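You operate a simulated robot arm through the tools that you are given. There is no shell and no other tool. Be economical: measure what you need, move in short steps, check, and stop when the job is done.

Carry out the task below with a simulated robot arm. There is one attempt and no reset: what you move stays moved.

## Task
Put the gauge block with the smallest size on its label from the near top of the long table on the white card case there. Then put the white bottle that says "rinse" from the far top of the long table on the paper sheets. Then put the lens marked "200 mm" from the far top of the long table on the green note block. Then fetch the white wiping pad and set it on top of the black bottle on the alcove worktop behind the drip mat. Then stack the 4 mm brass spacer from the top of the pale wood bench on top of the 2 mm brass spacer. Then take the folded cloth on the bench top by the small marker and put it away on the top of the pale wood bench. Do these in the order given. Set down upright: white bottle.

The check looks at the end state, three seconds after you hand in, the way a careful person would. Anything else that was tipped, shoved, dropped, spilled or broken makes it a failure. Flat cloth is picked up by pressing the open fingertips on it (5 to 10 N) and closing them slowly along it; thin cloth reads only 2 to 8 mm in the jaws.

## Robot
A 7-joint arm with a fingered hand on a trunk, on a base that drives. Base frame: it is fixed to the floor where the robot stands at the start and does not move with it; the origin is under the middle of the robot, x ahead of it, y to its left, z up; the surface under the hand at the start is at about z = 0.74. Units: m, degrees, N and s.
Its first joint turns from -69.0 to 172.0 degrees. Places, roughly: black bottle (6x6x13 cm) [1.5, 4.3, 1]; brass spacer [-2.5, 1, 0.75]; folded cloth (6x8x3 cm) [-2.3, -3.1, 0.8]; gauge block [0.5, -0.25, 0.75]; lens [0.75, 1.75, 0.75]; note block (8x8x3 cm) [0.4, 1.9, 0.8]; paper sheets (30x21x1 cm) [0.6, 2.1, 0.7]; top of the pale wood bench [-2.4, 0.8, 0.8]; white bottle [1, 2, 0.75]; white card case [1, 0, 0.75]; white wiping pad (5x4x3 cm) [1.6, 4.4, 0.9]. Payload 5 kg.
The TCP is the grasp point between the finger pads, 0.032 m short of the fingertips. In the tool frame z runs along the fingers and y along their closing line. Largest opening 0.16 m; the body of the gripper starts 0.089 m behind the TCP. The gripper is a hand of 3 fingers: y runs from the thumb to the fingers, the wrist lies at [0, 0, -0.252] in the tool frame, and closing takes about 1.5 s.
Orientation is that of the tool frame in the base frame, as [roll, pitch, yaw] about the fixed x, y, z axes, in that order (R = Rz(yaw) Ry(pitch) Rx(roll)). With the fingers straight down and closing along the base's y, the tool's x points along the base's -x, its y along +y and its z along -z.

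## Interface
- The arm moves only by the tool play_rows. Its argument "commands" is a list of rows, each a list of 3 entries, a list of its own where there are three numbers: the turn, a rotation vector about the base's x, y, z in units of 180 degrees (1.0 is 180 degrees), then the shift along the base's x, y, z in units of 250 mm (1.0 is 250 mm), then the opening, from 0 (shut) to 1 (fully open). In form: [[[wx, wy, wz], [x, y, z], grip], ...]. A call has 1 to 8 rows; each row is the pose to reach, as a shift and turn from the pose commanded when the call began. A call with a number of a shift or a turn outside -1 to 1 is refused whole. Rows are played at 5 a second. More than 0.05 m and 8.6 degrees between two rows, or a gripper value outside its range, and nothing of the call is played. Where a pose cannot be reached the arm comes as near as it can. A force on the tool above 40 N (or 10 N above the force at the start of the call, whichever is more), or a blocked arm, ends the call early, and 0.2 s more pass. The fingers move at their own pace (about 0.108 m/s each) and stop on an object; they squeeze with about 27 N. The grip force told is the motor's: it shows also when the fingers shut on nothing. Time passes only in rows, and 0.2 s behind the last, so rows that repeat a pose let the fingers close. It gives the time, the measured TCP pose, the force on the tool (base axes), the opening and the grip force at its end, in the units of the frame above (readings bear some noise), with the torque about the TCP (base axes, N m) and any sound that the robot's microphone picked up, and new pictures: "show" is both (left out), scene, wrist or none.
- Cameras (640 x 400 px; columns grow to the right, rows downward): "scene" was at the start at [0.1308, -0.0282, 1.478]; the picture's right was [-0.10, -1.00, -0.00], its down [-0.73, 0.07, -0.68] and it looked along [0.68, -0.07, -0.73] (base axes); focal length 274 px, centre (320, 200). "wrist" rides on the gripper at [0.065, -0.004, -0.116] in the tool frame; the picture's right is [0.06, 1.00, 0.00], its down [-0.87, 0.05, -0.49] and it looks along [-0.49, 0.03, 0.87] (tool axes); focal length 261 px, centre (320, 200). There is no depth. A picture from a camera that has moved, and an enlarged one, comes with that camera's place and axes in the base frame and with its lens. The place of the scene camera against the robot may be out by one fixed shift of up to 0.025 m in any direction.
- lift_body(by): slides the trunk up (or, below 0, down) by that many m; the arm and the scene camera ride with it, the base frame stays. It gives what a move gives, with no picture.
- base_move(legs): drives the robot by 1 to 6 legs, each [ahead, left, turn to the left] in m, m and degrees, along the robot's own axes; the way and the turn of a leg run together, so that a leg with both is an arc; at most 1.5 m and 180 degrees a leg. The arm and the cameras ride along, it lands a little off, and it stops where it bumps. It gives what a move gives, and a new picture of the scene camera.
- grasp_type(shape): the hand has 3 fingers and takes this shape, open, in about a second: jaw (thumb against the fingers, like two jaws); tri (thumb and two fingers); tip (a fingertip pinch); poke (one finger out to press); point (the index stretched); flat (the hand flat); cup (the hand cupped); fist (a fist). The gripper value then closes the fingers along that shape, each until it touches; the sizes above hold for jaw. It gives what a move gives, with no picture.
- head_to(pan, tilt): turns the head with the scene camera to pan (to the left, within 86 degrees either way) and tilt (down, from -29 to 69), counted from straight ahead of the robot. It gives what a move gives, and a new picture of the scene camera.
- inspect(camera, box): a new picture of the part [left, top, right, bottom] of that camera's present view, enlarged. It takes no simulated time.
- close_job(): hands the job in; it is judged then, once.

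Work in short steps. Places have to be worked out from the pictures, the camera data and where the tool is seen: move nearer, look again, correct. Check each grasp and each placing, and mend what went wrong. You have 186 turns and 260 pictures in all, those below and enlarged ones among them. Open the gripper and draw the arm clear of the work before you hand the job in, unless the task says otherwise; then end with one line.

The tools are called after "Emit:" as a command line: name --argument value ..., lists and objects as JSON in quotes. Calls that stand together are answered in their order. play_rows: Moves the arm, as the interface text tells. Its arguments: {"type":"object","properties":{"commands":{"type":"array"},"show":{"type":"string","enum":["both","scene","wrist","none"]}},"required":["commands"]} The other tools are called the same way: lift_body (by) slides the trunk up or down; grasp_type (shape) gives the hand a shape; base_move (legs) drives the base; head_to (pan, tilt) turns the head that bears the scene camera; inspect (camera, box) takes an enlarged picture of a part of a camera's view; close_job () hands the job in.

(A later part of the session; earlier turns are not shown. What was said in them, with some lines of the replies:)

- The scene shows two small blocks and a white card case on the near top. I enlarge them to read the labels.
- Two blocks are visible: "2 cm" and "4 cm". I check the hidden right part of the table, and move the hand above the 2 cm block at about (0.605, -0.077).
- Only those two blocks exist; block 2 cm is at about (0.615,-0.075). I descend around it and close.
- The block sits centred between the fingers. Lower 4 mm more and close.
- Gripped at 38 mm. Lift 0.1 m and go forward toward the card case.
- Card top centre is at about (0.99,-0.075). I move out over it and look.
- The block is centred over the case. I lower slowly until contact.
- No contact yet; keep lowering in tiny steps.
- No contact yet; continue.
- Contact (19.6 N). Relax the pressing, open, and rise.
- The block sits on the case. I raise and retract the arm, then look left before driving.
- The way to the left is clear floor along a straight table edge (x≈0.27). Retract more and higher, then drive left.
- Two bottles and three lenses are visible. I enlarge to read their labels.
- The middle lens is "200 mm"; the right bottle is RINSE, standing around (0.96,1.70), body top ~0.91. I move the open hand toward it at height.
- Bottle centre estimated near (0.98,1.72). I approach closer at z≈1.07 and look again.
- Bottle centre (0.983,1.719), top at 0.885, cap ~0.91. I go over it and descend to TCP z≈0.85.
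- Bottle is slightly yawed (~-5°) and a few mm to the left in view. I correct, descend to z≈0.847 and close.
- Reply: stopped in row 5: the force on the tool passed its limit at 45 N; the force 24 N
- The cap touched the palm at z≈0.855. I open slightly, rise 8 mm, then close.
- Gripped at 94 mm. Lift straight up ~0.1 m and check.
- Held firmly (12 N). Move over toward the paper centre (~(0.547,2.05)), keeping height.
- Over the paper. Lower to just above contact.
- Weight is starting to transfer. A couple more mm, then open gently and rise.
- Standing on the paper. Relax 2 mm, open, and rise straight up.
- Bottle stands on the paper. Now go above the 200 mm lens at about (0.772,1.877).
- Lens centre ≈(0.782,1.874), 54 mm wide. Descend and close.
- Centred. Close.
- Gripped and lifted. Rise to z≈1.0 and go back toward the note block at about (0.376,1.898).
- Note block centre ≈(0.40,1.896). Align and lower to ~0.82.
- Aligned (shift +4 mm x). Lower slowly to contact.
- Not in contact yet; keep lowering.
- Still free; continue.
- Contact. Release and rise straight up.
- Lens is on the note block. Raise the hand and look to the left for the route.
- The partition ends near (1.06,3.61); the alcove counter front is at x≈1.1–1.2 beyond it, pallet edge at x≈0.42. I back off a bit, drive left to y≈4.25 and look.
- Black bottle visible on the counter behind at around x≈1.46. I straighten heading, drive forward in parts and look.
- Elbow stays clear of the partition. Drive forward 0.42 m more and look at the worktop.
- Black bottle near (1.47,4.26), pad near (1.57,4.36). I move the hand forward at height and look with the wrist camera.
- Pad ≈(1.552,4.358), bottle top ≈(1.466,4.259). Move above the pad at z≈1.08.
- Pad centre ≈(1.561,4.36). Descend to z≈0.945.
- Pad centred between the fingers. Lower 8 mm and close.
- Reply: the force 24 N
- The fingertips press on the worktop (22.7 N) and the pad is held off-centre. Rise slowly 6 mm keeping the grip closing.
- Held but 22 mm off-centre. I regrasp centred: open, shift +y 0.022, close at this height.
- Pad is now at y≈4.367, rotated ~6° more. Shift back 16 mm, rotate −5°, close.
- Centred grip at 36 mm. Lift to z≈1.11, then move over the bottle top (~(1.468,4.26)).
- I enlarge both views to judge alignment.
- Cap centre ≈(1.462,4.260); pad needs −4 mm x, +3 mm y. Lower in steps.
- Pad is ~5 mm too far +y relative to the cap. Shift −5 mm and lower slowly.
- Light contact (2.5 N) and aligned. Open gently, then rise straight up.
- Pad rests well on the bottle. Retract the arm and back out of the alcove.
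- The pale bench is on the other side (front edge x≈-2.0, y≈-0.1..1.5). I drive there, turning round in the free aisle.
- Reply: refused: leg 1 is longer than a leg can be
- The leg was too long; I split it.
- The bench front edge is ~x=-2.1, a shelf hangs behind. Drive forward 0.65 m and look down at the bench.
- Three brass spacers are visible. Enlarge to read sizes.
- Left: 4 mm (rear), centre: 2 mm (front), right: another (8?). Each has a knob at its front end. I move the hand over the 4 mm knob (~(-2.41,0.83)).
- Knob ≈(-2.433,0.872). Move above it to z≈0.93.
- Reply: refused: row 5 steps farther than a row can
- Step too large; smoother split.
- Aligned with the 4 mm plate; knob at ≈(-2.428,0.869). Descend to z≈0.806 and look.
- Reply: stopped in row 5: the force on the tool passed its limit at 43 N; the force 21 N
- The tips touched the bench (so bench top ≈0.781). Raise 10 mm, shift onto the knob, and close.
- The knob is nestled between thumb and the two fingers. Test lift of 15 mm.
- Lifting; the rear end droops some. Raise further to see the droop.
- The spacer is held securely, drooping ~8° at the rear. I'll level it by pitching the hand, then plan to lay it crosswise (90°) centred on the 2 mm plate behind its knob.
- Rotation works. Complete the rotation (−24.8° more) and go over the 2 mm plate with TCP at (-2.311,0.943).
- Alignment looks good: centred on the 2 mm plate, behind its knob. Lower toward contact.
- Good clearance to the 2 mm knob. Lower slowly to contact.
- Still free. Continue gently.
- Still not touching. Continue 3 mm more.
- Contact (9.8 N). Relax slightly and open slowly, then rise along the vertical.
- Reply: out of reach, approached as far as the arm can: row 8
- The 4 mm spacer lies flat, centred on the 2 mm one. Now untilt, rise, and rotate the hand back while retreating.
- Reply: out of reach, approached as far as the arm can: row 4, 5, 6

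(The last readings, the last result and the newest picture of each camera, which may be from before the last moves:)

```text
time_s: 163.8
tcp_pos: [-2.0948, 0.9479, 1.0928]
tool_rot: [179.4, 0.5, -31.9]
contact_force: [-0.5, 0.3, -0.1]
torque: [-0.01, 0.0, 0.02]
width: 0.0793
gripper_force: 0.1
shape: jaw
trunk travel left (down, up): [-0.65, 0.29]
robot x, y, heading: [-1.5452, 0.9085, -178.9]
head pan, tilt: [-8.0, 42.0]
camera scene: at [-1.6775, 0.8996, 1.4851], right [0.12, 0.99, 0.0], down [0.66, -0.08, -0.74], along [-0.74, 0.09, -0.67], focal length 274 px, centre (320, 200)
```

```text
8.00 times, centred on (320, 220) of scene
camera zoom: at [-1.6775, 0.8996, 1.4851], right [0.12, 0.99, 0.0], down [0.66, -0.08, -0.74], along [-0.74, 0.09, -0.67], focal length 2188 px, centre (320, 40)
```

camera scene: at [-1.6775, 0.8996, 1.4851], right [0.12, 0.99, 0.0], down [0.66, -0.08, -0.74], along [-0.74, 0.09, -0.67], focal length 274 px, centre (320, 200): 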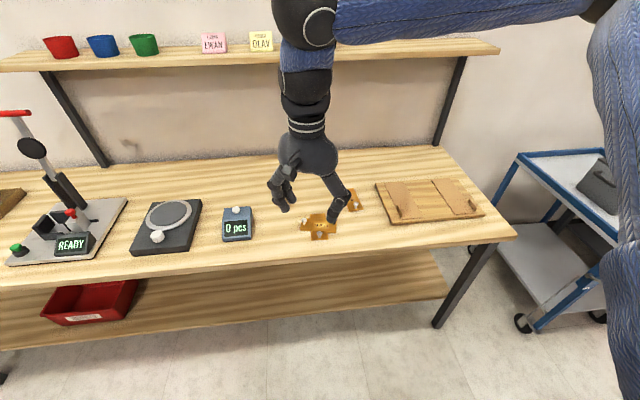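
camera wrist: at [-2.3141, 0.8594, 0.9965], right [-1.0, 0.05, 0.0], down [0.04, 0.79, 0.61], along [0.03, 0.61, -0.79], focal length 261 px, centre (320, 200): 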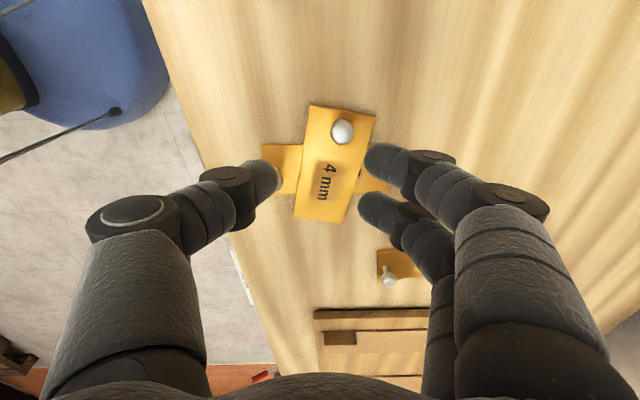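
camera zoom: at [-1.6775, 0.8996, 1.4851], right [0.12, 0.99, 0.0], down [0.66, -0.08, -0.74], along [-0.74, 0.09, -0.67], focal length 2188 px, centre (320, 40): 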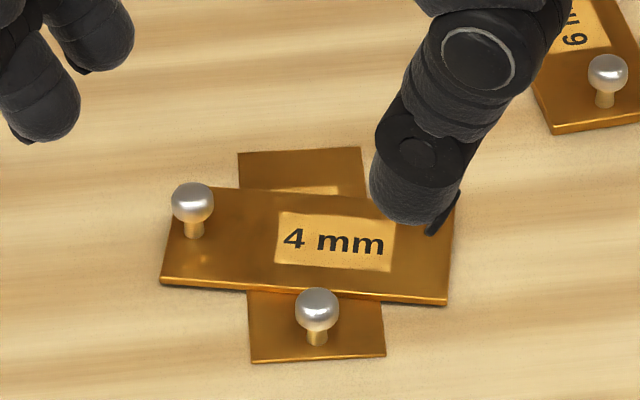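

Stack is good. Retract the arm fully and look along the route to the left (toward −y).

Emit:
play_rows --commands '[[[0, 0, 0.04], [0.1, 0, 0.1], 0.5], [[0, 0, 0.08], [0.2, 0, 0.2], 0.5], [[0, 0, 0.12], [0.3, 0, 0.3], 0.5], [[0, 0, 0.15], [0.4, 0, 0.4], 0.5], [[0, 0, 0.15], [0.55, 0, 0.5], 0.5]]' --show "none"

Emit:
head_to --pan 70 --tilt 20

```text
time_s: 164.9
tcp_pos: [-1.9585, 0.9461, 1.2202]
tool_rot: [179.4, 0.6, -4.8]
contact_force: [1.1, 0.0, 0.0]
torque: [-0.01, 0.01, 0.04]
width: 0.0796
gripper_force: 0.0
shape: jaw
trunk travel left (down, up): [-0.65, 0.29]
robot x, y, heading: [-1.5435, 0.9109, -179.2]
head pan, tilt: [-8.0, 42.0]
```

```text
time_s: 166.5
tcp_pos: [-1.9603, 0.9471, 1.2197]
tool_rot: [179.3, 0.5, -5.0]
contact_force: [-0.4, 0.0, -1.1]
torque: [-0.01, 0.01, -0.02]
width: 0.0794
gripper_force: 0.0
shape: jaw
trunk travel left (down, up): [-0.65, 0.29]
robot x, y, heading: [-1.5475, 0.9108, -178.7]
head pan, tilt: [70.0, 20.0]
camera scene: at [-1.625, 0.8015, 1.5194], right [-0.95, 0.33, 0.0], down [0.11, 0.32, -0.94], along [-0.31, -0.89, -0.34], focal length 274 px, centre (320, 200)
```

scene: 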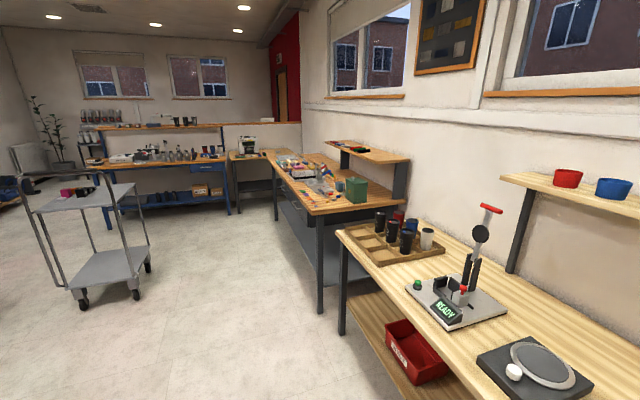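

I zoom on the far corner where the cloth should be (around pixel (275,155)).

Emit:
inspect --camera "scene" --box '[210, 110, 350, 210]'

Emit:
inspect --camera "scene" --box '[0, 130, 240, 320]'

```text
4.00 times, centred on (280, 160) of scene
camera zoom: at [-1.625, 0.8015, 1.5194], right [-0.95, 0.33, 0.0], down [0.11, 0.32, -0.94], along [-0.31, -0.89, -0.34], focal length 1094 px, centre (480, 360)
```

zoom: 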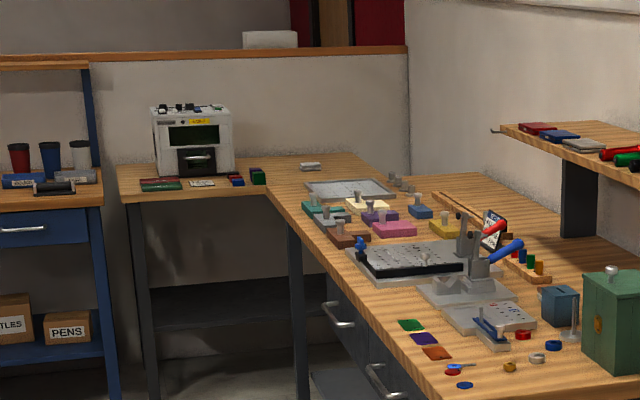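

```text
2.11 times, centred on (120, 225) of scene
camera zoom: at [-1.625, 0.8015, 1.5194], right [-0.95, 0.33, 0.0], down [0.11, 0.32, -0.94], along [-0.31, -0.89, -0.34], focal length 576 px, centre (741, 147)
```

zoom: 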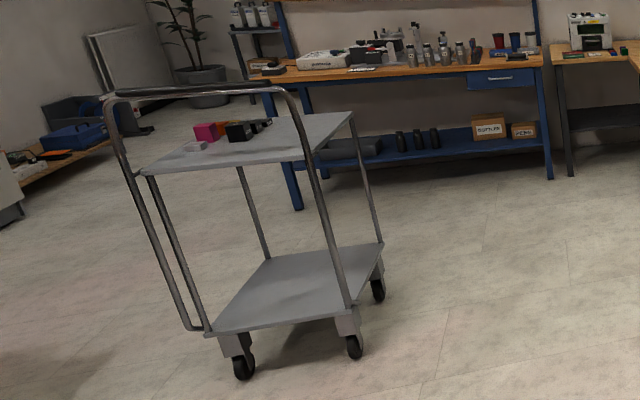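

The cloth seems to lie in the far corner of the L-shaped bench (~(-2.35,-3.2)). Aisle between the bench (x≈-2.1) and trolley (x≥-0.8) is free; I turn to face −y and drive along x≈-1.45.

Emit:
base_move --legs '[[-0.1, 0, 0], [0, 0, 89], [1.4, 0, 0], [1.3, 0, 0]]'

Emit:
head_to --pan -35 --tilt 30

```text
time_s: 184.1
tcp_pos: [-1.3945, -2.1848, 1.2205]
tool_rot: [179.4, 0.5, 87.3]
contact_force: [0.0, 0.4, -0.3]
torque: [0.0, -0.03, 0.0]
width: 0.0794
gripper_force: 0.0
shape: jaw
trunk travel left (down, up): [-0.65, 0.29]
robot x, y, heading: [-1.3729, -1.7699, -86.6]
head pan, tilt: [70.0, 20.0]
camera scene: at [-1.2807, -1.8654, 1.5194], right [-0.29, -0.96, 0.0], down [-0.33, 0.1, -0.94], along [0.9, -0.27, -0.34], focal length 274 px, centre (320, 200)
```

scene: 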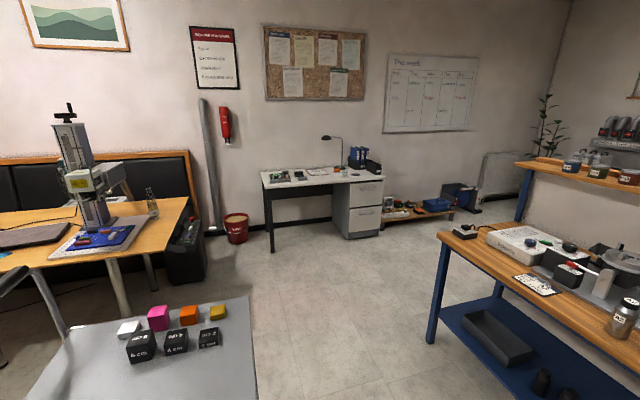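

```text
time_s: 185.9
tcp_pos: [-1.3946, -2.1836, 1.2182]
tool_rot: [179.5, 0.5, 87.2]
contact_force: [0.2, -0.4, 0.1]
torque: [0.0, 0.02, -0.01]
width: 0.0795
gripper_force: 0.1
shape: jaw
trunk travel left (down, up): [-0.65, 0.29]
robot x, y, heading: [-1.3727, -1.7671, -86.8]
head pan, tilt: [-35.0, 30.0]
camera scene: at [-1.4174, -1.9152, 1.5033], right [-0.85, 0.53, 0.0], down [0.26, 0.43, -0.87], along [-0.45, -0.74, -0.5], focal length 274 px, centre (320, 200)
```

scene: 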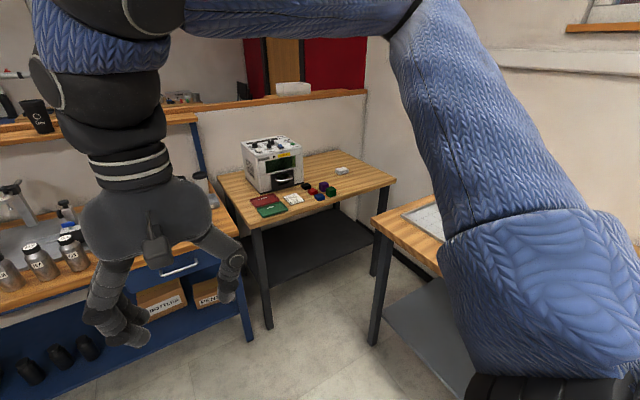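

The cloth lies on the corner bench at about (-2.37,-3.22); bench front edge y≈-2.9. I drive to about (-1.85,-2.48) facing it.

Emit:
base_move --legs '[[0.4, -0.3, 0], [0.29, -0.2, 0], [0, 0, -16]]'

Emit:
head_to --pan -25 --tilt 40

```text
time_s: 191.7
tcp_pos: [-1.9651, -2.8828, 1.2189]
tool_rot: [179.4, 0.5, 71.5]
contact_force: [0.6, 0.5, -0.4]
torque: [0.0, -0.05, 0.0]
width: 0.0795
gripper_force: 0.1
shape: jaw
trunk travel left (down, up): [-0.65, 0.29]
robot x, y, heading: [-1.8304, -2.4895, -102.9]
head pan, tilt: [-35.0, 30.0]
camera scene: at [-1.9094, -2.619, 1.5033], right [-0.68, 0.74, 0.0], down [0.37, 0.34, -0.87], along [-0.64, -0.58, -0.5], focal length 274 px, centre (320, 200)
```

scene: 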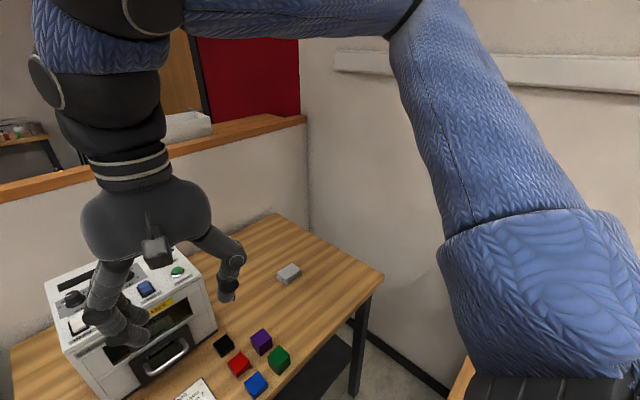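

```text
time_s: 192.4
tcp_pos: [-1.9649, -2.8845, 1.2192]
tool_rot: [179.3, 0.6, 71.4]
contact_force: [0.2, 0.8, 0.6]
torque: [-0.03, 0.0, -0.02]
width: 0.0793
gripper_force: 0.0
shape: jaw
trunk travel left (down, up): [-0.65, 0.29]
robot x, y, heading: [-1.8357, -2.4872, -102.3]
head pan, tilt: [-25.0, 40.0]
camera scene: at [-1.8937, -2.6259, 1.488], right [-0.79, 0.61, 0.0], down [0.39, 0.51, -0.77], along [-0.47, -0.61, -0.64], focal length 274 px, centre (320, 200)
```

scene: 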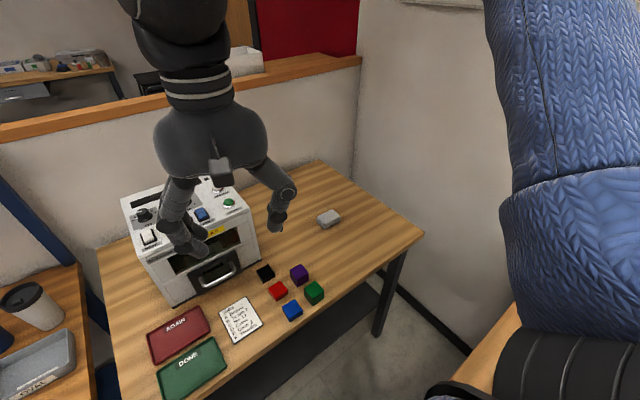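

I enlarge the grey item to confirm it is the folded cloth by the marker.

Emit:
inspect --camera "scene" --box '[260, 170, 400, 270]'

```text
4.00 times, centred on (330, 220) of scene
camera zoom: at [-1.8937, -2.6259, 1.488], right [-0.79, 0.61, 0.0], down [0.39, 0.51, -0.77], along [-0.47, -0.61, -0.64], focal length 1094 px, centre (280, 120)
```

zoom: 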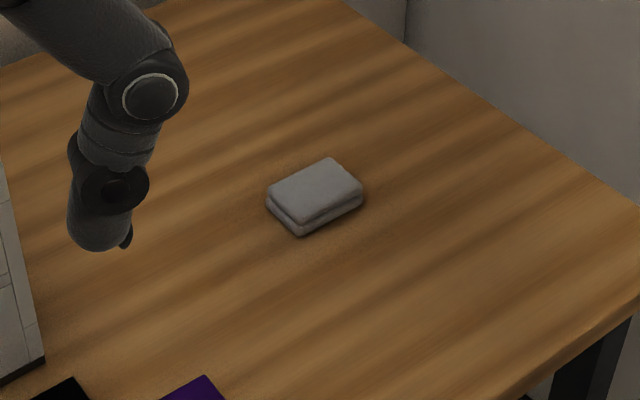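

That's the folded cloth (long side along x) at about (-2.36,-3.18). I move the hand over there at height, rotating to close along x.

Emit:
play_rows --commands '[[[0, 0, 0.02], [-0.14, -0.04, 0], 0.8], [[0, 0, 0.04], [-0.28, -0.08, 0], 0.8], [[0, 0, 0.06], [-0.42, -0.14, 0], 0.8], [[0, 0, 0.08], [-0.56, -0.2, 0], 0.8], [[0, 0, 0.1], [-0.7, -0.28, 0], 0.8], [[0, 0, 0.103], [-0.84, -0.36, 0], 0.8], [[0, 0, 0.103], [-0.96, -0.44, 0], 0.8], [[0, 0, 0.103], [-1.0, -0.5, -0.06], 0.8]]' --show "both"

```text
time_s: 194.2
tcp_pos: [-2.2156, -3.0088, 1.203]
tool_rot: [179.4, 0.5, 90.0]
contact_force: [-1.2, -0.7, -0.3]
torque: [0.02, -0.04, -0.04]
width: 0.1277
gripper_force: 0.1
shape: jaw
trunk travel left (down, up): [-0.65, 0.29]
robot x, y, heading: [-1.8275, -2.4895, -102.6]
head pan, tilt: [-25.0, 40.0]
camera scene: at [-1.8945, -2.6268, 1.4879], right [-0.79, 0.61, 0.0], down [0.39, 0.51, -0.77], along [-0.47, -0.61, -0.64], focal length 274 px, centre (320, 200)
camera wrist: at [-2.2225, -2.9434, 1.3186], right [1.0, 0.06, 0.01], down [0.05, -0.87, 0.5], along [0.04, -0.5, -0.87], focal length 261 px, centre (320, 200)
```

scene: 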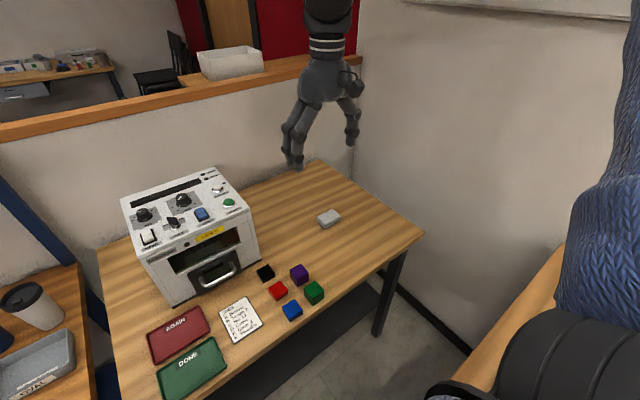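
wrist: 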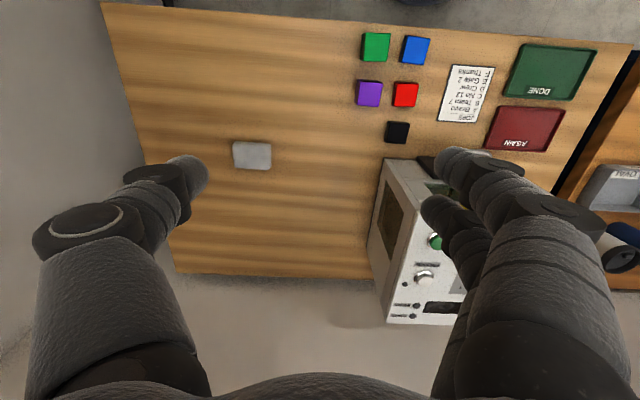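

Cloth ≈(-2.345,-3.141), 83 mm along x. Go above it and descend partly.

Emit:
play_rows --commands '[[[0, 0, 0], [-0.12, -0.12, 0], 0.8], [[0, 0, 0], [-0.24, -0.24, -0.04], 0.8], [[0, 0, 0], [-0.36, -0.36, -0.1], 0.8], [[0, 0, 0], [-0.48, -0.46, -0.2], 0.8], [[0, 0, 0], [-0.516, -0.528, -0.34], 0.8], [[0, 0, 0], [-0.516, -0.528, -0.52], 0.8], [[0, 0, 0], [-0.516, -0.528, -0.7], 0.8], [[0, 0, 0], [-0.516, -0.528, -0.84], 0.8]]' --show "both"

```text
time_s: 196.0
tcp_pos: [-2.3427, -3.1372, 0.9927]
tool_rot: [179.4, 0.5, 90.0]
contact_force: [0.4, -0.3, 0.2]
torque: [0.01, -0.04, 0.0]
width: 0.1277
gripper_force: 0.1
shape: jaw
trunk travel left (down, up): [-0.65, 0.29]
robot x, y, heading: [-1.8324, -2.49, -102.3]
head pan, tilt: [-25.0, 40.0]
camera scene: at [-1.8949, -2.626, 1.488], right [-0.79, 0.61, 0.0], down [0.39, 0.51, -0.77], along [-0.47, -0.61, -0.64], focal length 274 px, centre (320, 200)
camera wrist: at [-2.3497, -3.0734, 1.108], right [1.0, 0.06, 0.01], down [0.05, -0.86, 0.5], along [0.04, -0.5, -0.87], focal length 261 px, centre (320, 200)
```

scene: 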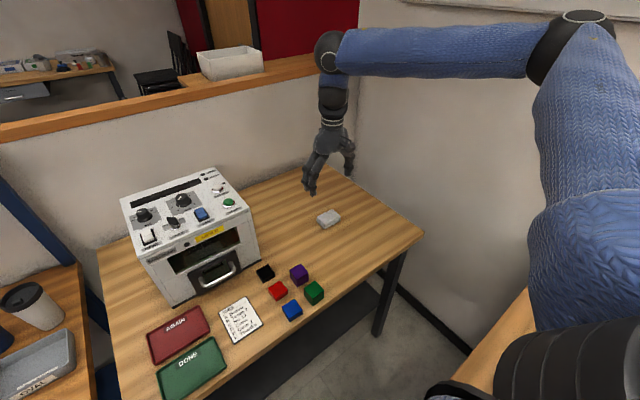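
wrist: 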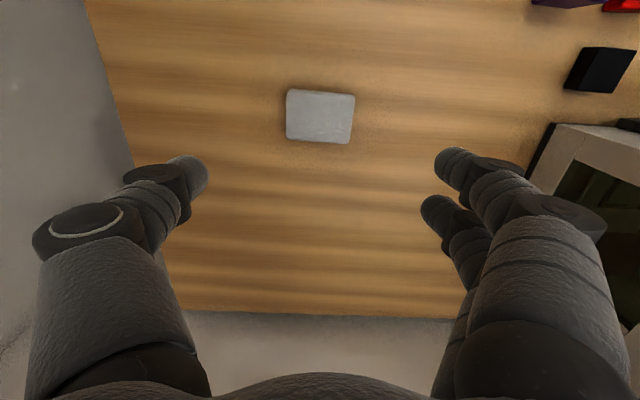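

Well aligned. Descend to z≈0.85 and look.

Emit:
play_rows --commands '[[[0, 0, 0], [0, -0.02, -0.15], 0.8], [[0, 0, 0], [0, -0.02, -0.3], 0.8], [[0, 0, 0], [0, -0.02, -0.45], 0.75], [[0, 0, 0], [0, -0.02, -0.56], 0.75], [[0, 0, 0], [0, -0.02, -0.56], 0.75]]' --show "both"

Emit:
inspect --camera "scene" --box '[280, 150, 400, 250]'

```text
time_s: 197.2
tcp_pos: [-2.3429, -3.1449, 0.8535]
tool_rot: [179.4, 0.5, 90.0]
contact_force: [-0.5, -0.1, 0.4]
torque: [0.03, -0.01, -0.02]
width: 0.1203
gripper_force: 0.1
shape: jaw
trunk travel left (down, up): [-0.65, 0.29]
robot x, y, heading: [-1.8332, -2.4897, -102.6]
head pan, tilt: [-25.0, 40.0]
camera scene: at [-1.8939, -2.6257, 1.488], right [-0.79, 0.61, 0.0], down [0.39, 0.51, -0.77], along [-0.47, -0.61, -0.64], focal length 274 px, centre (320, 200)
camera wrist: at [-2.3491, -3.0794, 0.9682], right [1.0, 0.06, 0.01], down [0.05, -0.86, 0.5], along [0.04, -0.5, -0.87], focal length 261 px, centre (320, 200)
```

scene: 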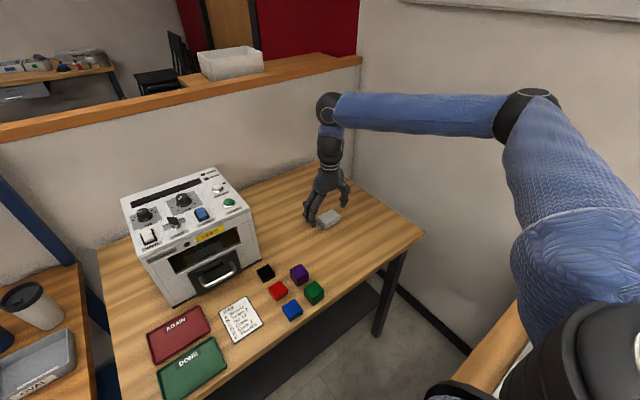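
wrist: 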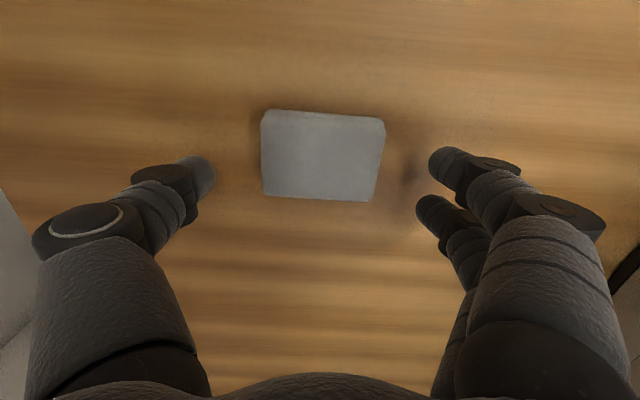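

```text
4.00 times, centred on (340, 200) of scene
camera zoom: at [-1.8939, -2.6257, 1.488], right [-0.79, 0.61, 0.0], down [0.39, 0.51, -0.77], along [-0.47, -0.61, -0.64], focal length 1094 px, centre (240, 200)
```

zoom: 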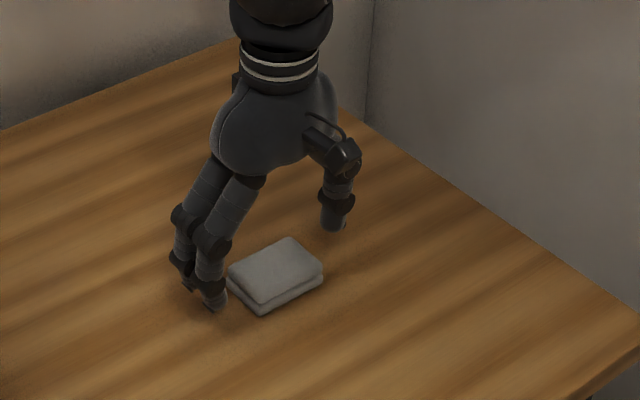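

Cloth top ≈0.805, centre (-2.342,-3.140). Descend to z≈0.816 and close.

Emit:
play_rows --commands '[[[0, 0, 0], [0.003, 0.018, -0.06], 0.75], [[0, 0, 0], [0.003, 0.018, -0.12], 0.75], [[0, 0, 0], [0.003, 0.018, -0.15], 0.75], [[0, 0, 0], [0.003, 0.018, -0.15], 0.5], [[0, 0, 0], [0.003, 0.018, -0.15], 0.3], [[0, 0, 0], [0.003, 0.018, -0.15], 0.2], [[0, 0, 0], [0.003, 0.018, -0.15], 0.2], [[0, 0, 0], [0.003, 0.018, -0.15], 0.2]]' --show "wrist"

```text
time_s: 197.8
tcp_pos: [-2.3409, -3.1411, 0.8325]
tool_rot: [179.3, 0.7, 90.1]
contact_force: [2.1, 5.2, 16.3]
torque: [0.33, 0.95, -0.34]
width: 0.1193
gripper_force: 0.1
shape: jaw
trunk travel left (down, up): [-0.65, 0.29]
robot x, y, heading: [-1.8308, -2.4874, -102.5]
head pan, tilt: [-25.0, 40.0]
stopped in row 3: the force on the tool passed its limit at 46 N (the readings are from after the stop); the commanded pose is now the measured one
camera wrist: at [-2.3479, -3.0755, 0.9462], right [1.0, 0.06, 0.01], down [0.05, -0.86, 0.5], along [0.04, -0.5, -0.86], focal length 261 px, centre (320, 200)
```

wrist: 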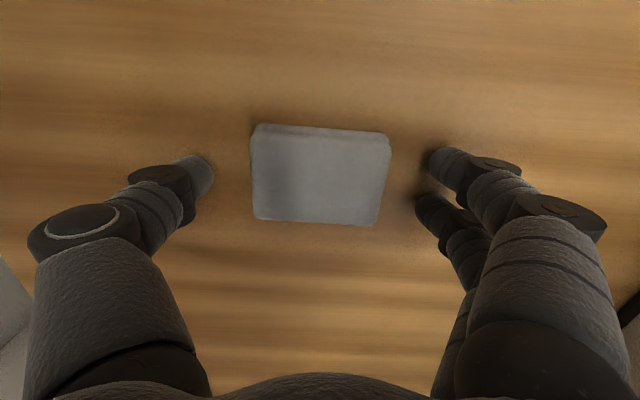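

Tips touched the bench (≈0.80). Raise 5 mm and close.

Emit:
play_rows --commands '[[[0, 0, 0], [0, 0, 0.022], 0.75], [[0, 0, 0], [0, 0, 0.022], 0.75], [[0, 0, 0], [0, 0, 0.022], 0.5], [[0, 0, 0], [0, 0, 0.022], 0.3], [[0, 0, 0], [0, 0, 0.022], 0.2], [[0, 0, 0], [0, 0, 0.022], 0.2], [[0, 0, 0], [0, 0, 0.022], 0.2], [[0, 0, 0], [0, 0, 0.022], 0.2]]' --show "wrist"

```text
time_s: 199.6
tcp_pos: [-2.3414, -3.1422, 0.8352]
tool_rot: [179.3, 0.7, 90.0]
contact_force: [-0.2, -0.6, -0.7]
torque: [0.02, 0.01, -0.02]
width: 0.0679
gripper_force: 27.2
shape: jaw
trunk travel left (down, up): [-0.65, 0.29]
robot x, y, heading: [-1.8345, -2.4887, -102.4]
head pan, tilt: [-25.0, 40.0]
camera wrist: at [-2.3487, -3.0766, 0.9493], right [1.0, 0.06, 0.01], down [0.05, -0.86, 0.5], along [0.04, -0.5, -0.86], focal length 261 px, centre (320, 200)
```

wrist: 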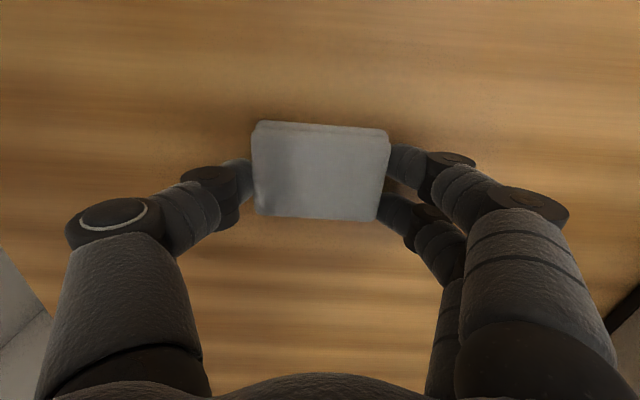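

Gripped at 68 mm. Lift and check.

Emit:
play_rows --commands '[[[0, 0, 0], [0, 0, 0.1], 0.2], [[0, 0, 0], [0, 0, 0.24], 0.2], [[0, 0, 0], [0, 0, 0.4], 0.2], [[0, 0, 0], [0, 0, 0.56], 0.2], [[0, 0, 0], [0, 0, 0.74], 0.2], [[0, 0, 0], [0, 0.02, 0.92], 0.2]]' --show "wrist"

```text
time_s: 201.0
tcp_pos: [-2.3384, -3.1389, 1.0682]
tool_rot: [179.4, 0.8, 90.2]
contact_force: [0.1, 1.0, -0.1]
torque: [-0.04, 0.03, 0.01]
width: 0.0676
gripper_force: 27.3
shape: jaw
trunk travel left (down, up): [-0.65, 0.29]
robot x, y, heading: [-1.8323, -2.4904, -102.4]
head pan, tilt: [-25.0, 40.0]
camera wrist: at [-2.3449, -3.0727, 1.1825], right [1.0, 0.06, 0.01], down [0.05, -0.86, 0.5], along [0.04, -0.5, -0.86], focal length 261 px, centre (320, 200)
```

wrist: 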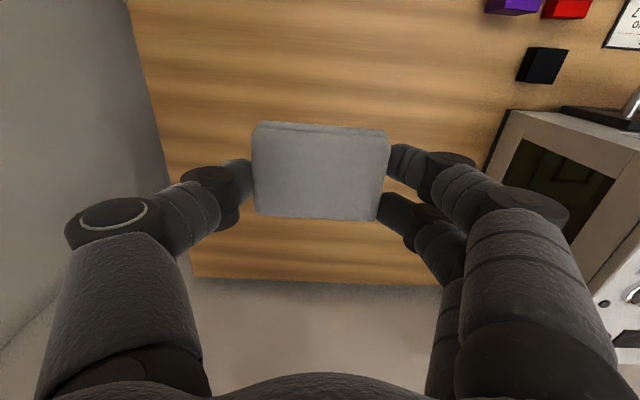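

Held. Retract the reverse way: up, then back to the carry pose.

Emit:
play_rows --commands '[[[0, 0, 0], [0, 0.02, 0.16], 0.2], [[0, 0, 0], [0.04, 0.08, 0.32], 0.2], [[0, 0, 0], [0.1, 0.16, 0.46], 0.2], [[0, 0, 0], [0.2, 0.26, 0.56], 0.2], [[0, 0, 0], [0.32, 0.36, 0.6], 0.2], [[0, 0, 0], [0.44, 0.46, 0.6], 0.2], [[0, 0, 0], [0.54, 0.56, 0.6], 0.2]]' --show "none"

Emit:
play_rows --commands '[[[0, 0, -0.02], [0.12, 0.08, 0], 0.2], [[0, 0, -0.04], [0.26, 0.14, 0], 0.2], [[0, 0, -0.06], [0.4, 0.2, 0], 0.2], [[0, 0, -0.08], [0.54, 0.26, 0], 0.2], [[0, 0, -0.1], [0.68, 0.32, 0], 0.2], [[0, 0, -0.103], [0.82, 0.38, 0], 0.2], [[0, 0, -0.103], [0.92, 0.44, 0], 0.2]]' --show "wrist"

```text
time_s: 202.6
tcp_pos: [-2.2068, -2.9933, 1.2183]
tool_rot: [179.3, 0.7, 90.0]
contact_force: [-0.3, -0.1, 0.3]
torque: [0.02, 0.02, 0.01]
width: 0.0675
gripper_force: 26.8
shape: jaw
trunk travel left (down, up): [-0.65, 0.29]
robot x, y, heading: [-1.8331, -2.4887, -102.5]
head pan, tilt: [-25.0, 40.0]
```

```text
time_s: 204.2
tcp_pos: [-1.978, -2.8872, 1.2167]
tool_rot: [179.4, 0.7, 71.5]
contact_force: [0.3, 1.1, 0.3]
torque: [0.0, 0.0, 0.0]
width: 0.0674
gripper_force: 27.1
shape: jaw
trunk travel left (down, up): [-0.65, 0.29]
robot x, y, heading: [-1.8336, -2.4876, -102.4]
head pan, tilt: [-25.0, 40.0]
camera wrist: at [-1.963, -2.8235, 1.3305], right [0.97, -0.26, 0.01], down [-0.23, -0.83, 0.5], along [-0.12, -0.49, -0.86], focal length 261 px, centre (320, 200)
```

wrist: 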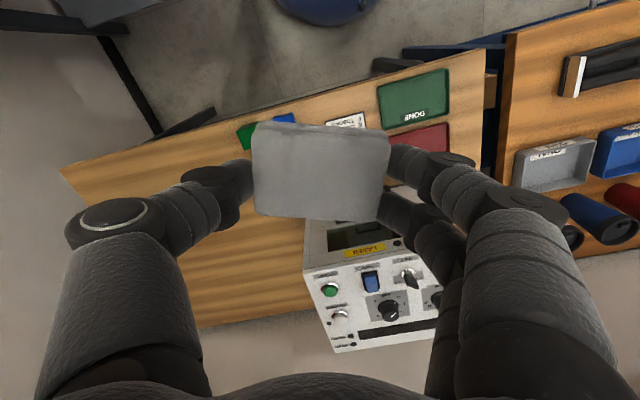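

Cloth held. Drive back: reverse, straighten, back along the aisle, turn to face the pale bench.

Emit:
base_move --legs '[[-0.45, 0, 0], [0, 0, 12.4], [0, 0.35, 0], [-1.45, 0, 0], [-1.4, 0, 0], [0, 0, -90]]'

Emit:
head_to --pan 0 --tilt 42

```text
time_s: 226.8
tcp_pos: [-1.9231, 0.84, 1.2154]
tool_rot: [179.2, 0.7, -5.9]
contact_force: [-0.2, 0.0, -0.7]
torque: [-0.05, 0.02, -0.02]
width: 0.0673
gripper_force: 26.5
shape: jaw
trunk travel left (down, up): [-0.65, 0.29]
robot x, y, heading: [-1.5031, 0.7843, -179.9]
head pan, tilt: [-25.0, 40.0]
camera scene: at [-1.6289, 0.7996, 1.488], right [0.42, 0.91, 0.0], down [0.58, -0.27, -0.77], along [-0.69, 0.32, -0.64], focal length 274 px, centre (320, 200)
```

scene: 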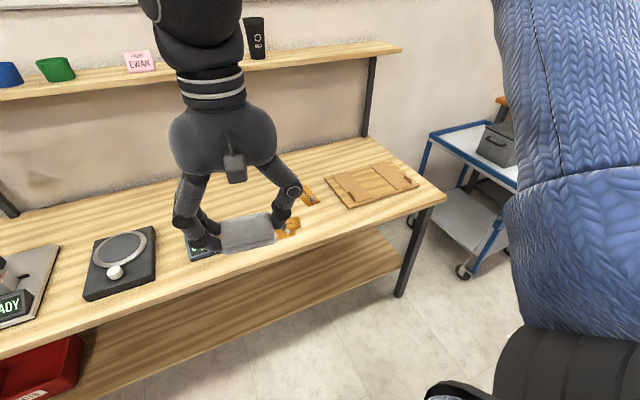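

```text
time_s: 227.7
tcp_pos: [-1.9227, 0.8389, 1.2158]
tool_rot: [179.4, 0.7, -5.9]
contact_force: [0.1, 0.8, -0.9]
torque: [0.02, 0.01, -0.02]
width: 0.0672
gripper_force: 26.9
shape: jaw
trunk travel left (down, up): [-0.65, 0.29]
robot x, y, heading: [-1.5034, 0.7833, -180.0]
head pan, tilt: [0.0, 42.0]
camera scene: at [-1.6356, 0.7637, 1.4851], right [0.0, 1.0, 0.0], down [0.67, 0.0, -0.74], along [-0.74, 0.0, -0.67], focal length 274 px, centre (320, 200)
```

scene: 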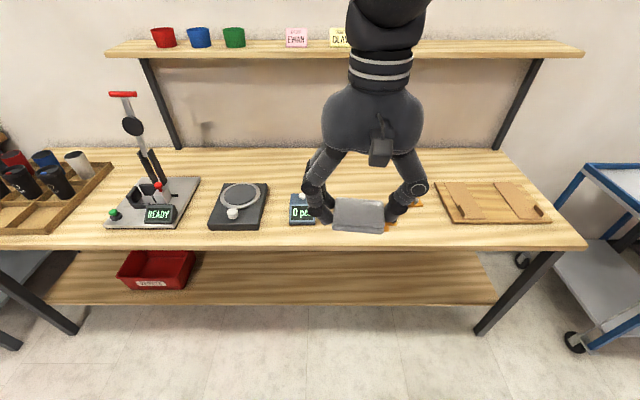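

Free spot: where the 4 mm spacer used to be, ~(-2.47,0.85). Drive forward slightly, then move the cloth there.

Emit:
base_move --legs '[[0.08, 0, 0]]'

Emit:
play_rows --commands '[[[0, 0, 0], [-0.15, 0.01, -0.04], 0.2], [[0, 0, 0], [-0.3, 0.02, -0.08], 0.2], [[0, 0, 0], [-0.45, 0.03, -0.12], 0.2], [[0, 0, 0], [-0.6, 0.03, -0.18], 0.2], [[0, 0, 0], [-0.75, 0.03, -0.26], 0.2], [[0, 0, 0], [-0.9, 0.03, -0.36], 0.2], [[0, 0, 0], [-1.0, 0.03, -0.48], 0.2], [[0, 0, 0], [-1.0, 0.03, -0.56], 0.2]]' --show "both"

```text
time_s: 228.7
tcp_pos: [-2.0067, 0.8383, 1.214]
tool_rot: [179.3, 0.6, -5.9]
contact_force: [-0.3, 0.4, -0.7]
torque: [-0.01, -0.05, 0.02]
width: 0.0675
gripper_force: 27.3
shape: jaw
trunk travel left (down, up): [-0.65, 0.29]
robot x, y, heading: [-1.583, 0.7828, -179.7]
head pan, tilt: [0.0, 42.0]
camera scene: at [-1.7186, 0.7633, 1.4848], right [0.0, 1.0, 0.0], down [0.67, 0.0, -0.74], along [-0.74, 0.0, -0.67], focal length 274 px, centre (320, 200)
```

scene: 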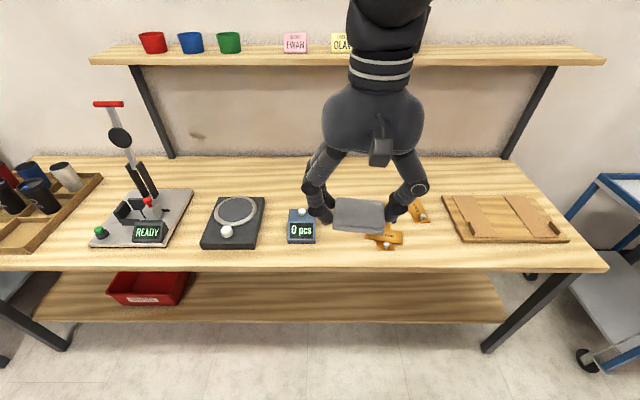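

```text
time_s: 230.5
tcp_pos: [-2.2577, 0.8466, 1.0768]
tool_rot: [179.4, 0.7, -5.8]
contact_force: [-0.2, 0.3, -0.7]
torque: [0.0, 0.0, 0.01]
width: 0.0675
gripper_force: 26.7
shape: jaw
trunk travel left (down, up): [-0.65, 0.29]
robot x, y, heading: [-1.5856, 0.7822, -179.7]
head pan, tilt: [0.0, 42.0]
camera scene: at [-1.7169, 0.7634, 1.4851], right [0.0, 1.0, 0.0], down [0.67, 0.0, -0.74], along [-0.74, 0.0, -0.67], focal length 274 px, centre (320, 200)
camera wrist: at [-2.1915, 0.8428, 1.1908], right [-0.04, -1.0, 0.01], down [-0.86, 0.04, 0.5], along [-0.5, 0.01, -0.86], focal length 261 px, centre (320, 200)
```

scene: 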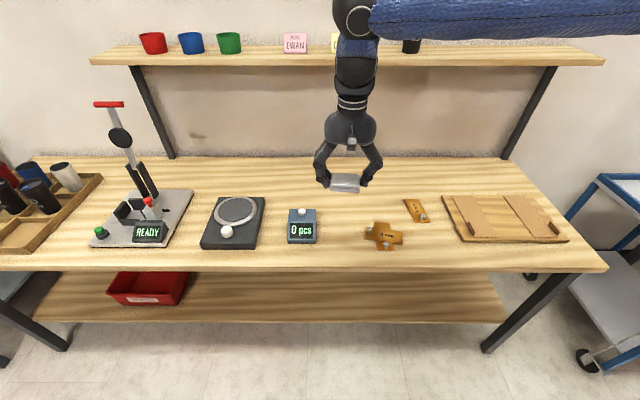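
wrist: 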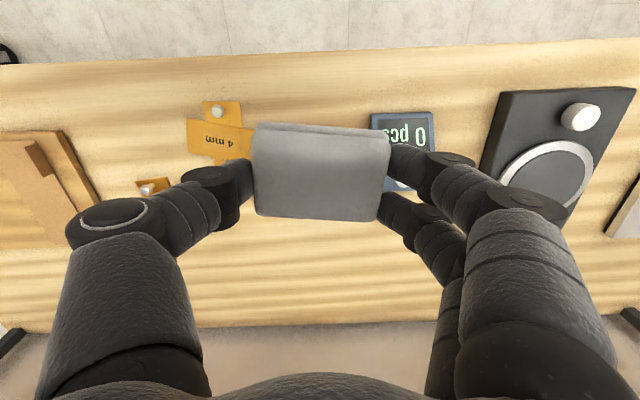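

Spot is free. Move to (-2.46,0.83) and lower to z≈0.9.

Emit:
play_rows --commands '[[[0, 0, 0], [-0.15, -0.01, -0.08], 0.2], [[0, 0, 0], [-0.3, -0.02, -0.16], 0.2], [[0, 0, 0], [-0.45, -0.03, -0.24], 0.2], [[0, 0, 0], [-0.6, -0.04, -0.32], 0.2], [[0, 0, 0], [-0.74, -0.05, -0.42], 0.2], [[0, 0, 0], [-0.81, -0.06, -0.56], 0.2], [[0, 0, 0], [-0.81, -0.06, -0.7], 0.2], [[0, 0, 0], [-0.81, -0.06, -0.7], 0.2]]' --show "both"

```text
time_s: 232.3
tcp_pos: [-2.4563, 0.8299, 0.901]
tool_rot: [179.4, 0.7, -5.8]
contact_force: [-0.5, -0.5, 0.0]
torque: [-0.01, -0.03, -0.03]
width: 0.0669
gripper_force: 26.8
shape: jaw
trunk travel left (down, up): [-0.65, 0.29]
robot x, y, heading: [-1.5849, 0.7822, -179.9]
head pan, tilt: [0.0, 42.0]
camera scene: at [-1.7161, 0.7629, 1.4851], right [0.0, 1.0, 0.0], down [0.67, 0.0, -0.74], along [-0.74, 0.0, -0.67], focal length 274 px, centre (320, 200)
camera wrist: at [-2.3911, 0.827, 1.0152], right [-0.04, -1.0, 0.01], down [-0.86, 0.04, 0.5], along [-0.5, 0.01, -0.86], focal length 261 px, centre (320, 200)
```

scene: 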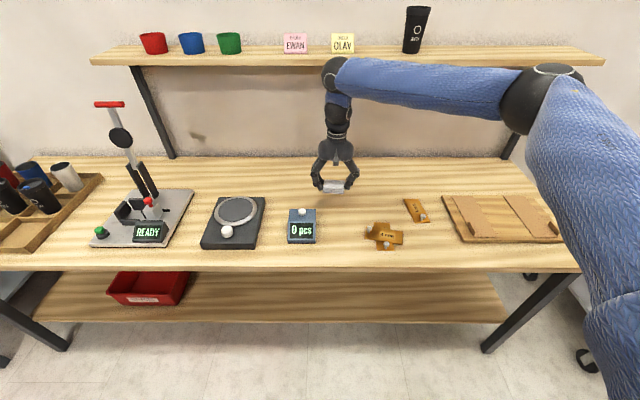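
wrist: 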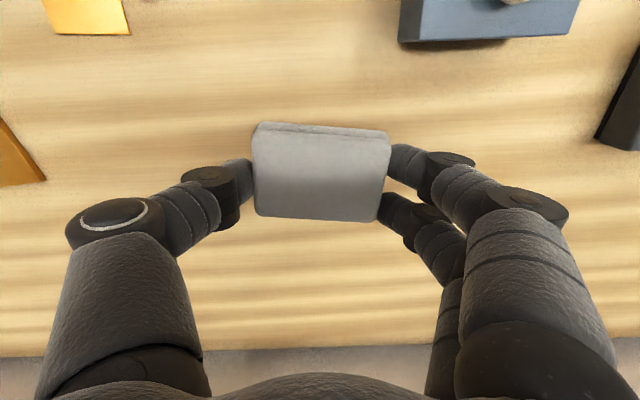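

Clear below. Lower to just above contact, then finely.

Emit:
play_rows --commands '[[[0, 0, 0], [0, 0, -0.12], 0.2], [[0, 0, 0], [0, 0, -0.22], 0.2], [[0, 0, 0], [0, 0, -0.29], 0.2], [[0, 0, 0], [0, 0, -0.31], 0.2], [[0, 0, 0], [0, 0, -0.32], 0.2], [[0, 0, 0], [0, 0, -0.33], 0.2], [[0, 0, 0], [0, 0, -0.336], 0.2], [[0, 0, 0], [0, 0, -0.336], 0.2]]' --show "none"

```text
time_s: 234.1
tcp_pos: [-2.4568, 0.831, 0.8155]
tool_rot: [179.3, 0.8, -5.9]
contact_force: [-0.6, 0.6, -0.3]
torque: [0.01, -0.03, 0.01]
width: 0.0673
gripper_force: 27.0
shape: jaw
trunk travel left (down, up): [-0.65, 0.29]
robot x, y, heading: [-1.581, 0.7798, -180.0]
head pan, tilt: [0.0, 42.0]
```

Within a couple of mm of the bench. Lower 1 mm, open, and rise.

Emit:
play_rows --commands '[[[0, 0, 0], [0, 0, -0.005], 0.2], [[0, 0, 0], [0, 0, -0.005], 0.45], [[0, 0, 0], [0, 0, -0.005], 0.6], [[0, 0, 0], [0, 0, 0], 0.7], [[0, 0, 0], [0, 0, 0.12], 0.7], [[0, 0, 0], [0, 0, 0.28], 0.7], [[0, 0, 0], [0.06, 0, 0.44], 0.7], [[0, 0, 0], [0.16, 0, 0.58], 0.7]]' --show "both"

```text
time_s: 235.9
tcp_pos: [-2.4143, 0.8301, 0.9645]
tool_rot: [179.4, 0.7, -5.9]
contact_force: [-0.5, -0.1, -0.1]
torque: [0.0, 0.04, 0.0]
width: 0.1114
gripper_force: 0.1
shape: jaw
trunk travel left (down, up): [-0.65, 0.29]
robot x, y, heading: [-1.5837, 0.7866, -179.9]
head pan, tilt: [0.0, 42.0]
camera scene: at [-1.7155, 0.763, 1.4851], right [0.0, 1.0, 0.0], down [0.67, 0.0, -0.74], along [-0.74, 0.0, -0.67], focal length 274 px, centre (320, 200)
camera wrist: at [-2.3481, 0.8275, 1.0776], right [-0.04, -1.0, 0.01], down [-0.86, 0.04, 0.5], along [-0.5, 0.01, -0.86], focal length 261 px, centre (320, 200)
```

scene: 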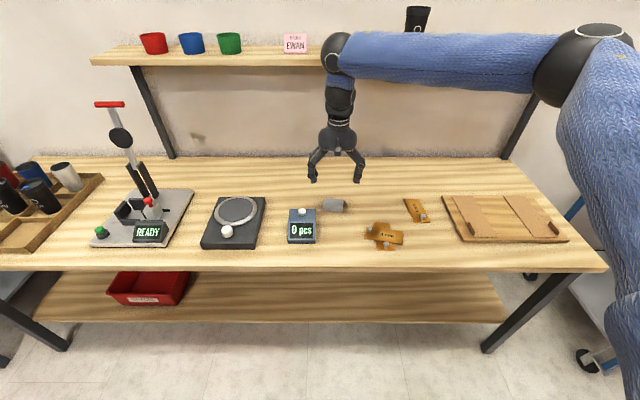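
wrist: 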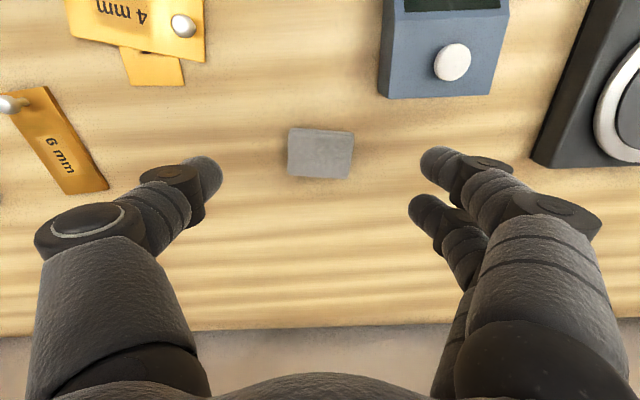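

Cloth lies on the bench. Retract the arm clear and verify.

Emit:
play_rows --commands '[[[0, 0, 0], [0.12, 0, 0.14], 0.7], [[0, 0, 0], [0.26, 0, 0.26], 0.7], [[0, 0, 0], [0.4, 0, 0.38], 0.7], [[0, 0, 0], [0.54, 0, 0.5], 0.7], [[0, 0, 0], [0.68, 0, 0.62], 0.7], [[0, 0, 0], [0.84, 0, 0.72], 0.7], [[0, 0, 0], [1.0, 0, 0.8], 0.7]]' --show "scene"

Emit:
inspect --camera "scene" --box '[280, 180, 440, 260]'

```text
time_s: 237.5
tcp_pos: [-2.164, 0.8321, 1.1649]
tool_rot: [179.5, 0.6, -6.0]
contact_force: [0.5, 0.2, -0.4]
torque: [0.02, 0.05, -0.01]
width: 0.1118
gripper_force: 0.0
shape: jaw
trunk travel left (down, up): [-0.65, 0.29]
robot x, y, heading: [-1.5829, 0.7843, -180.0]
head pan, tilt: [0.0, 42.0]
camera scene: at [-1.7154, 0.7634, 1.4851], right [0.0, 1.0, 0.0], down [0.67, 0.0, -0.74], along [-0.74, 0.0, -0.67], focal length 274 px, centre (320, 200)
```

scene: 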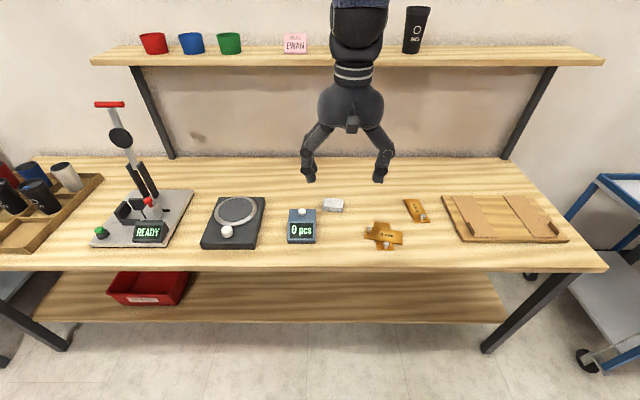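

```text
4.00 times, centred on (360, 220) of scene
camera zoom: at [-1.7154, 0.7634, 1.4851], right [0.0, 1.0, 0.0], down [0.67, 0.0, -0.74], along [-0.74, 0.0, -0.67], focal length 1094 px, centre (160, 120)
```

zoom: 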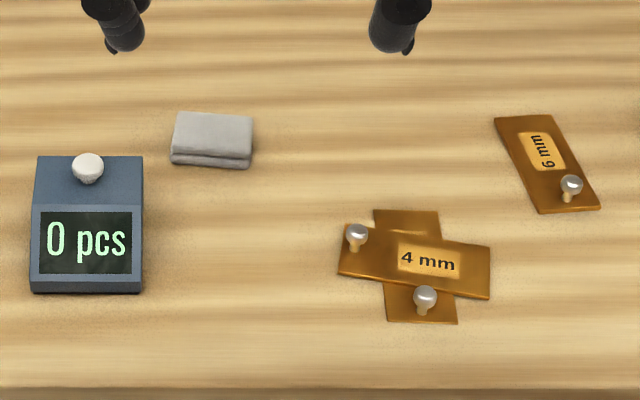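

Everything is in place: the cloth lies flat, the spacers are stacked, the hand is open and the arm is clear. I hand the job in.

Emit:
close_job

```text
The job is handed in.
```

I did all six placements in order and handed the job in; the result of the check has not come back. The 4 mm spacer lies crosswise on the 2 mm one, because the knob on the 2 mm spacer would not let it lie lined up on top.
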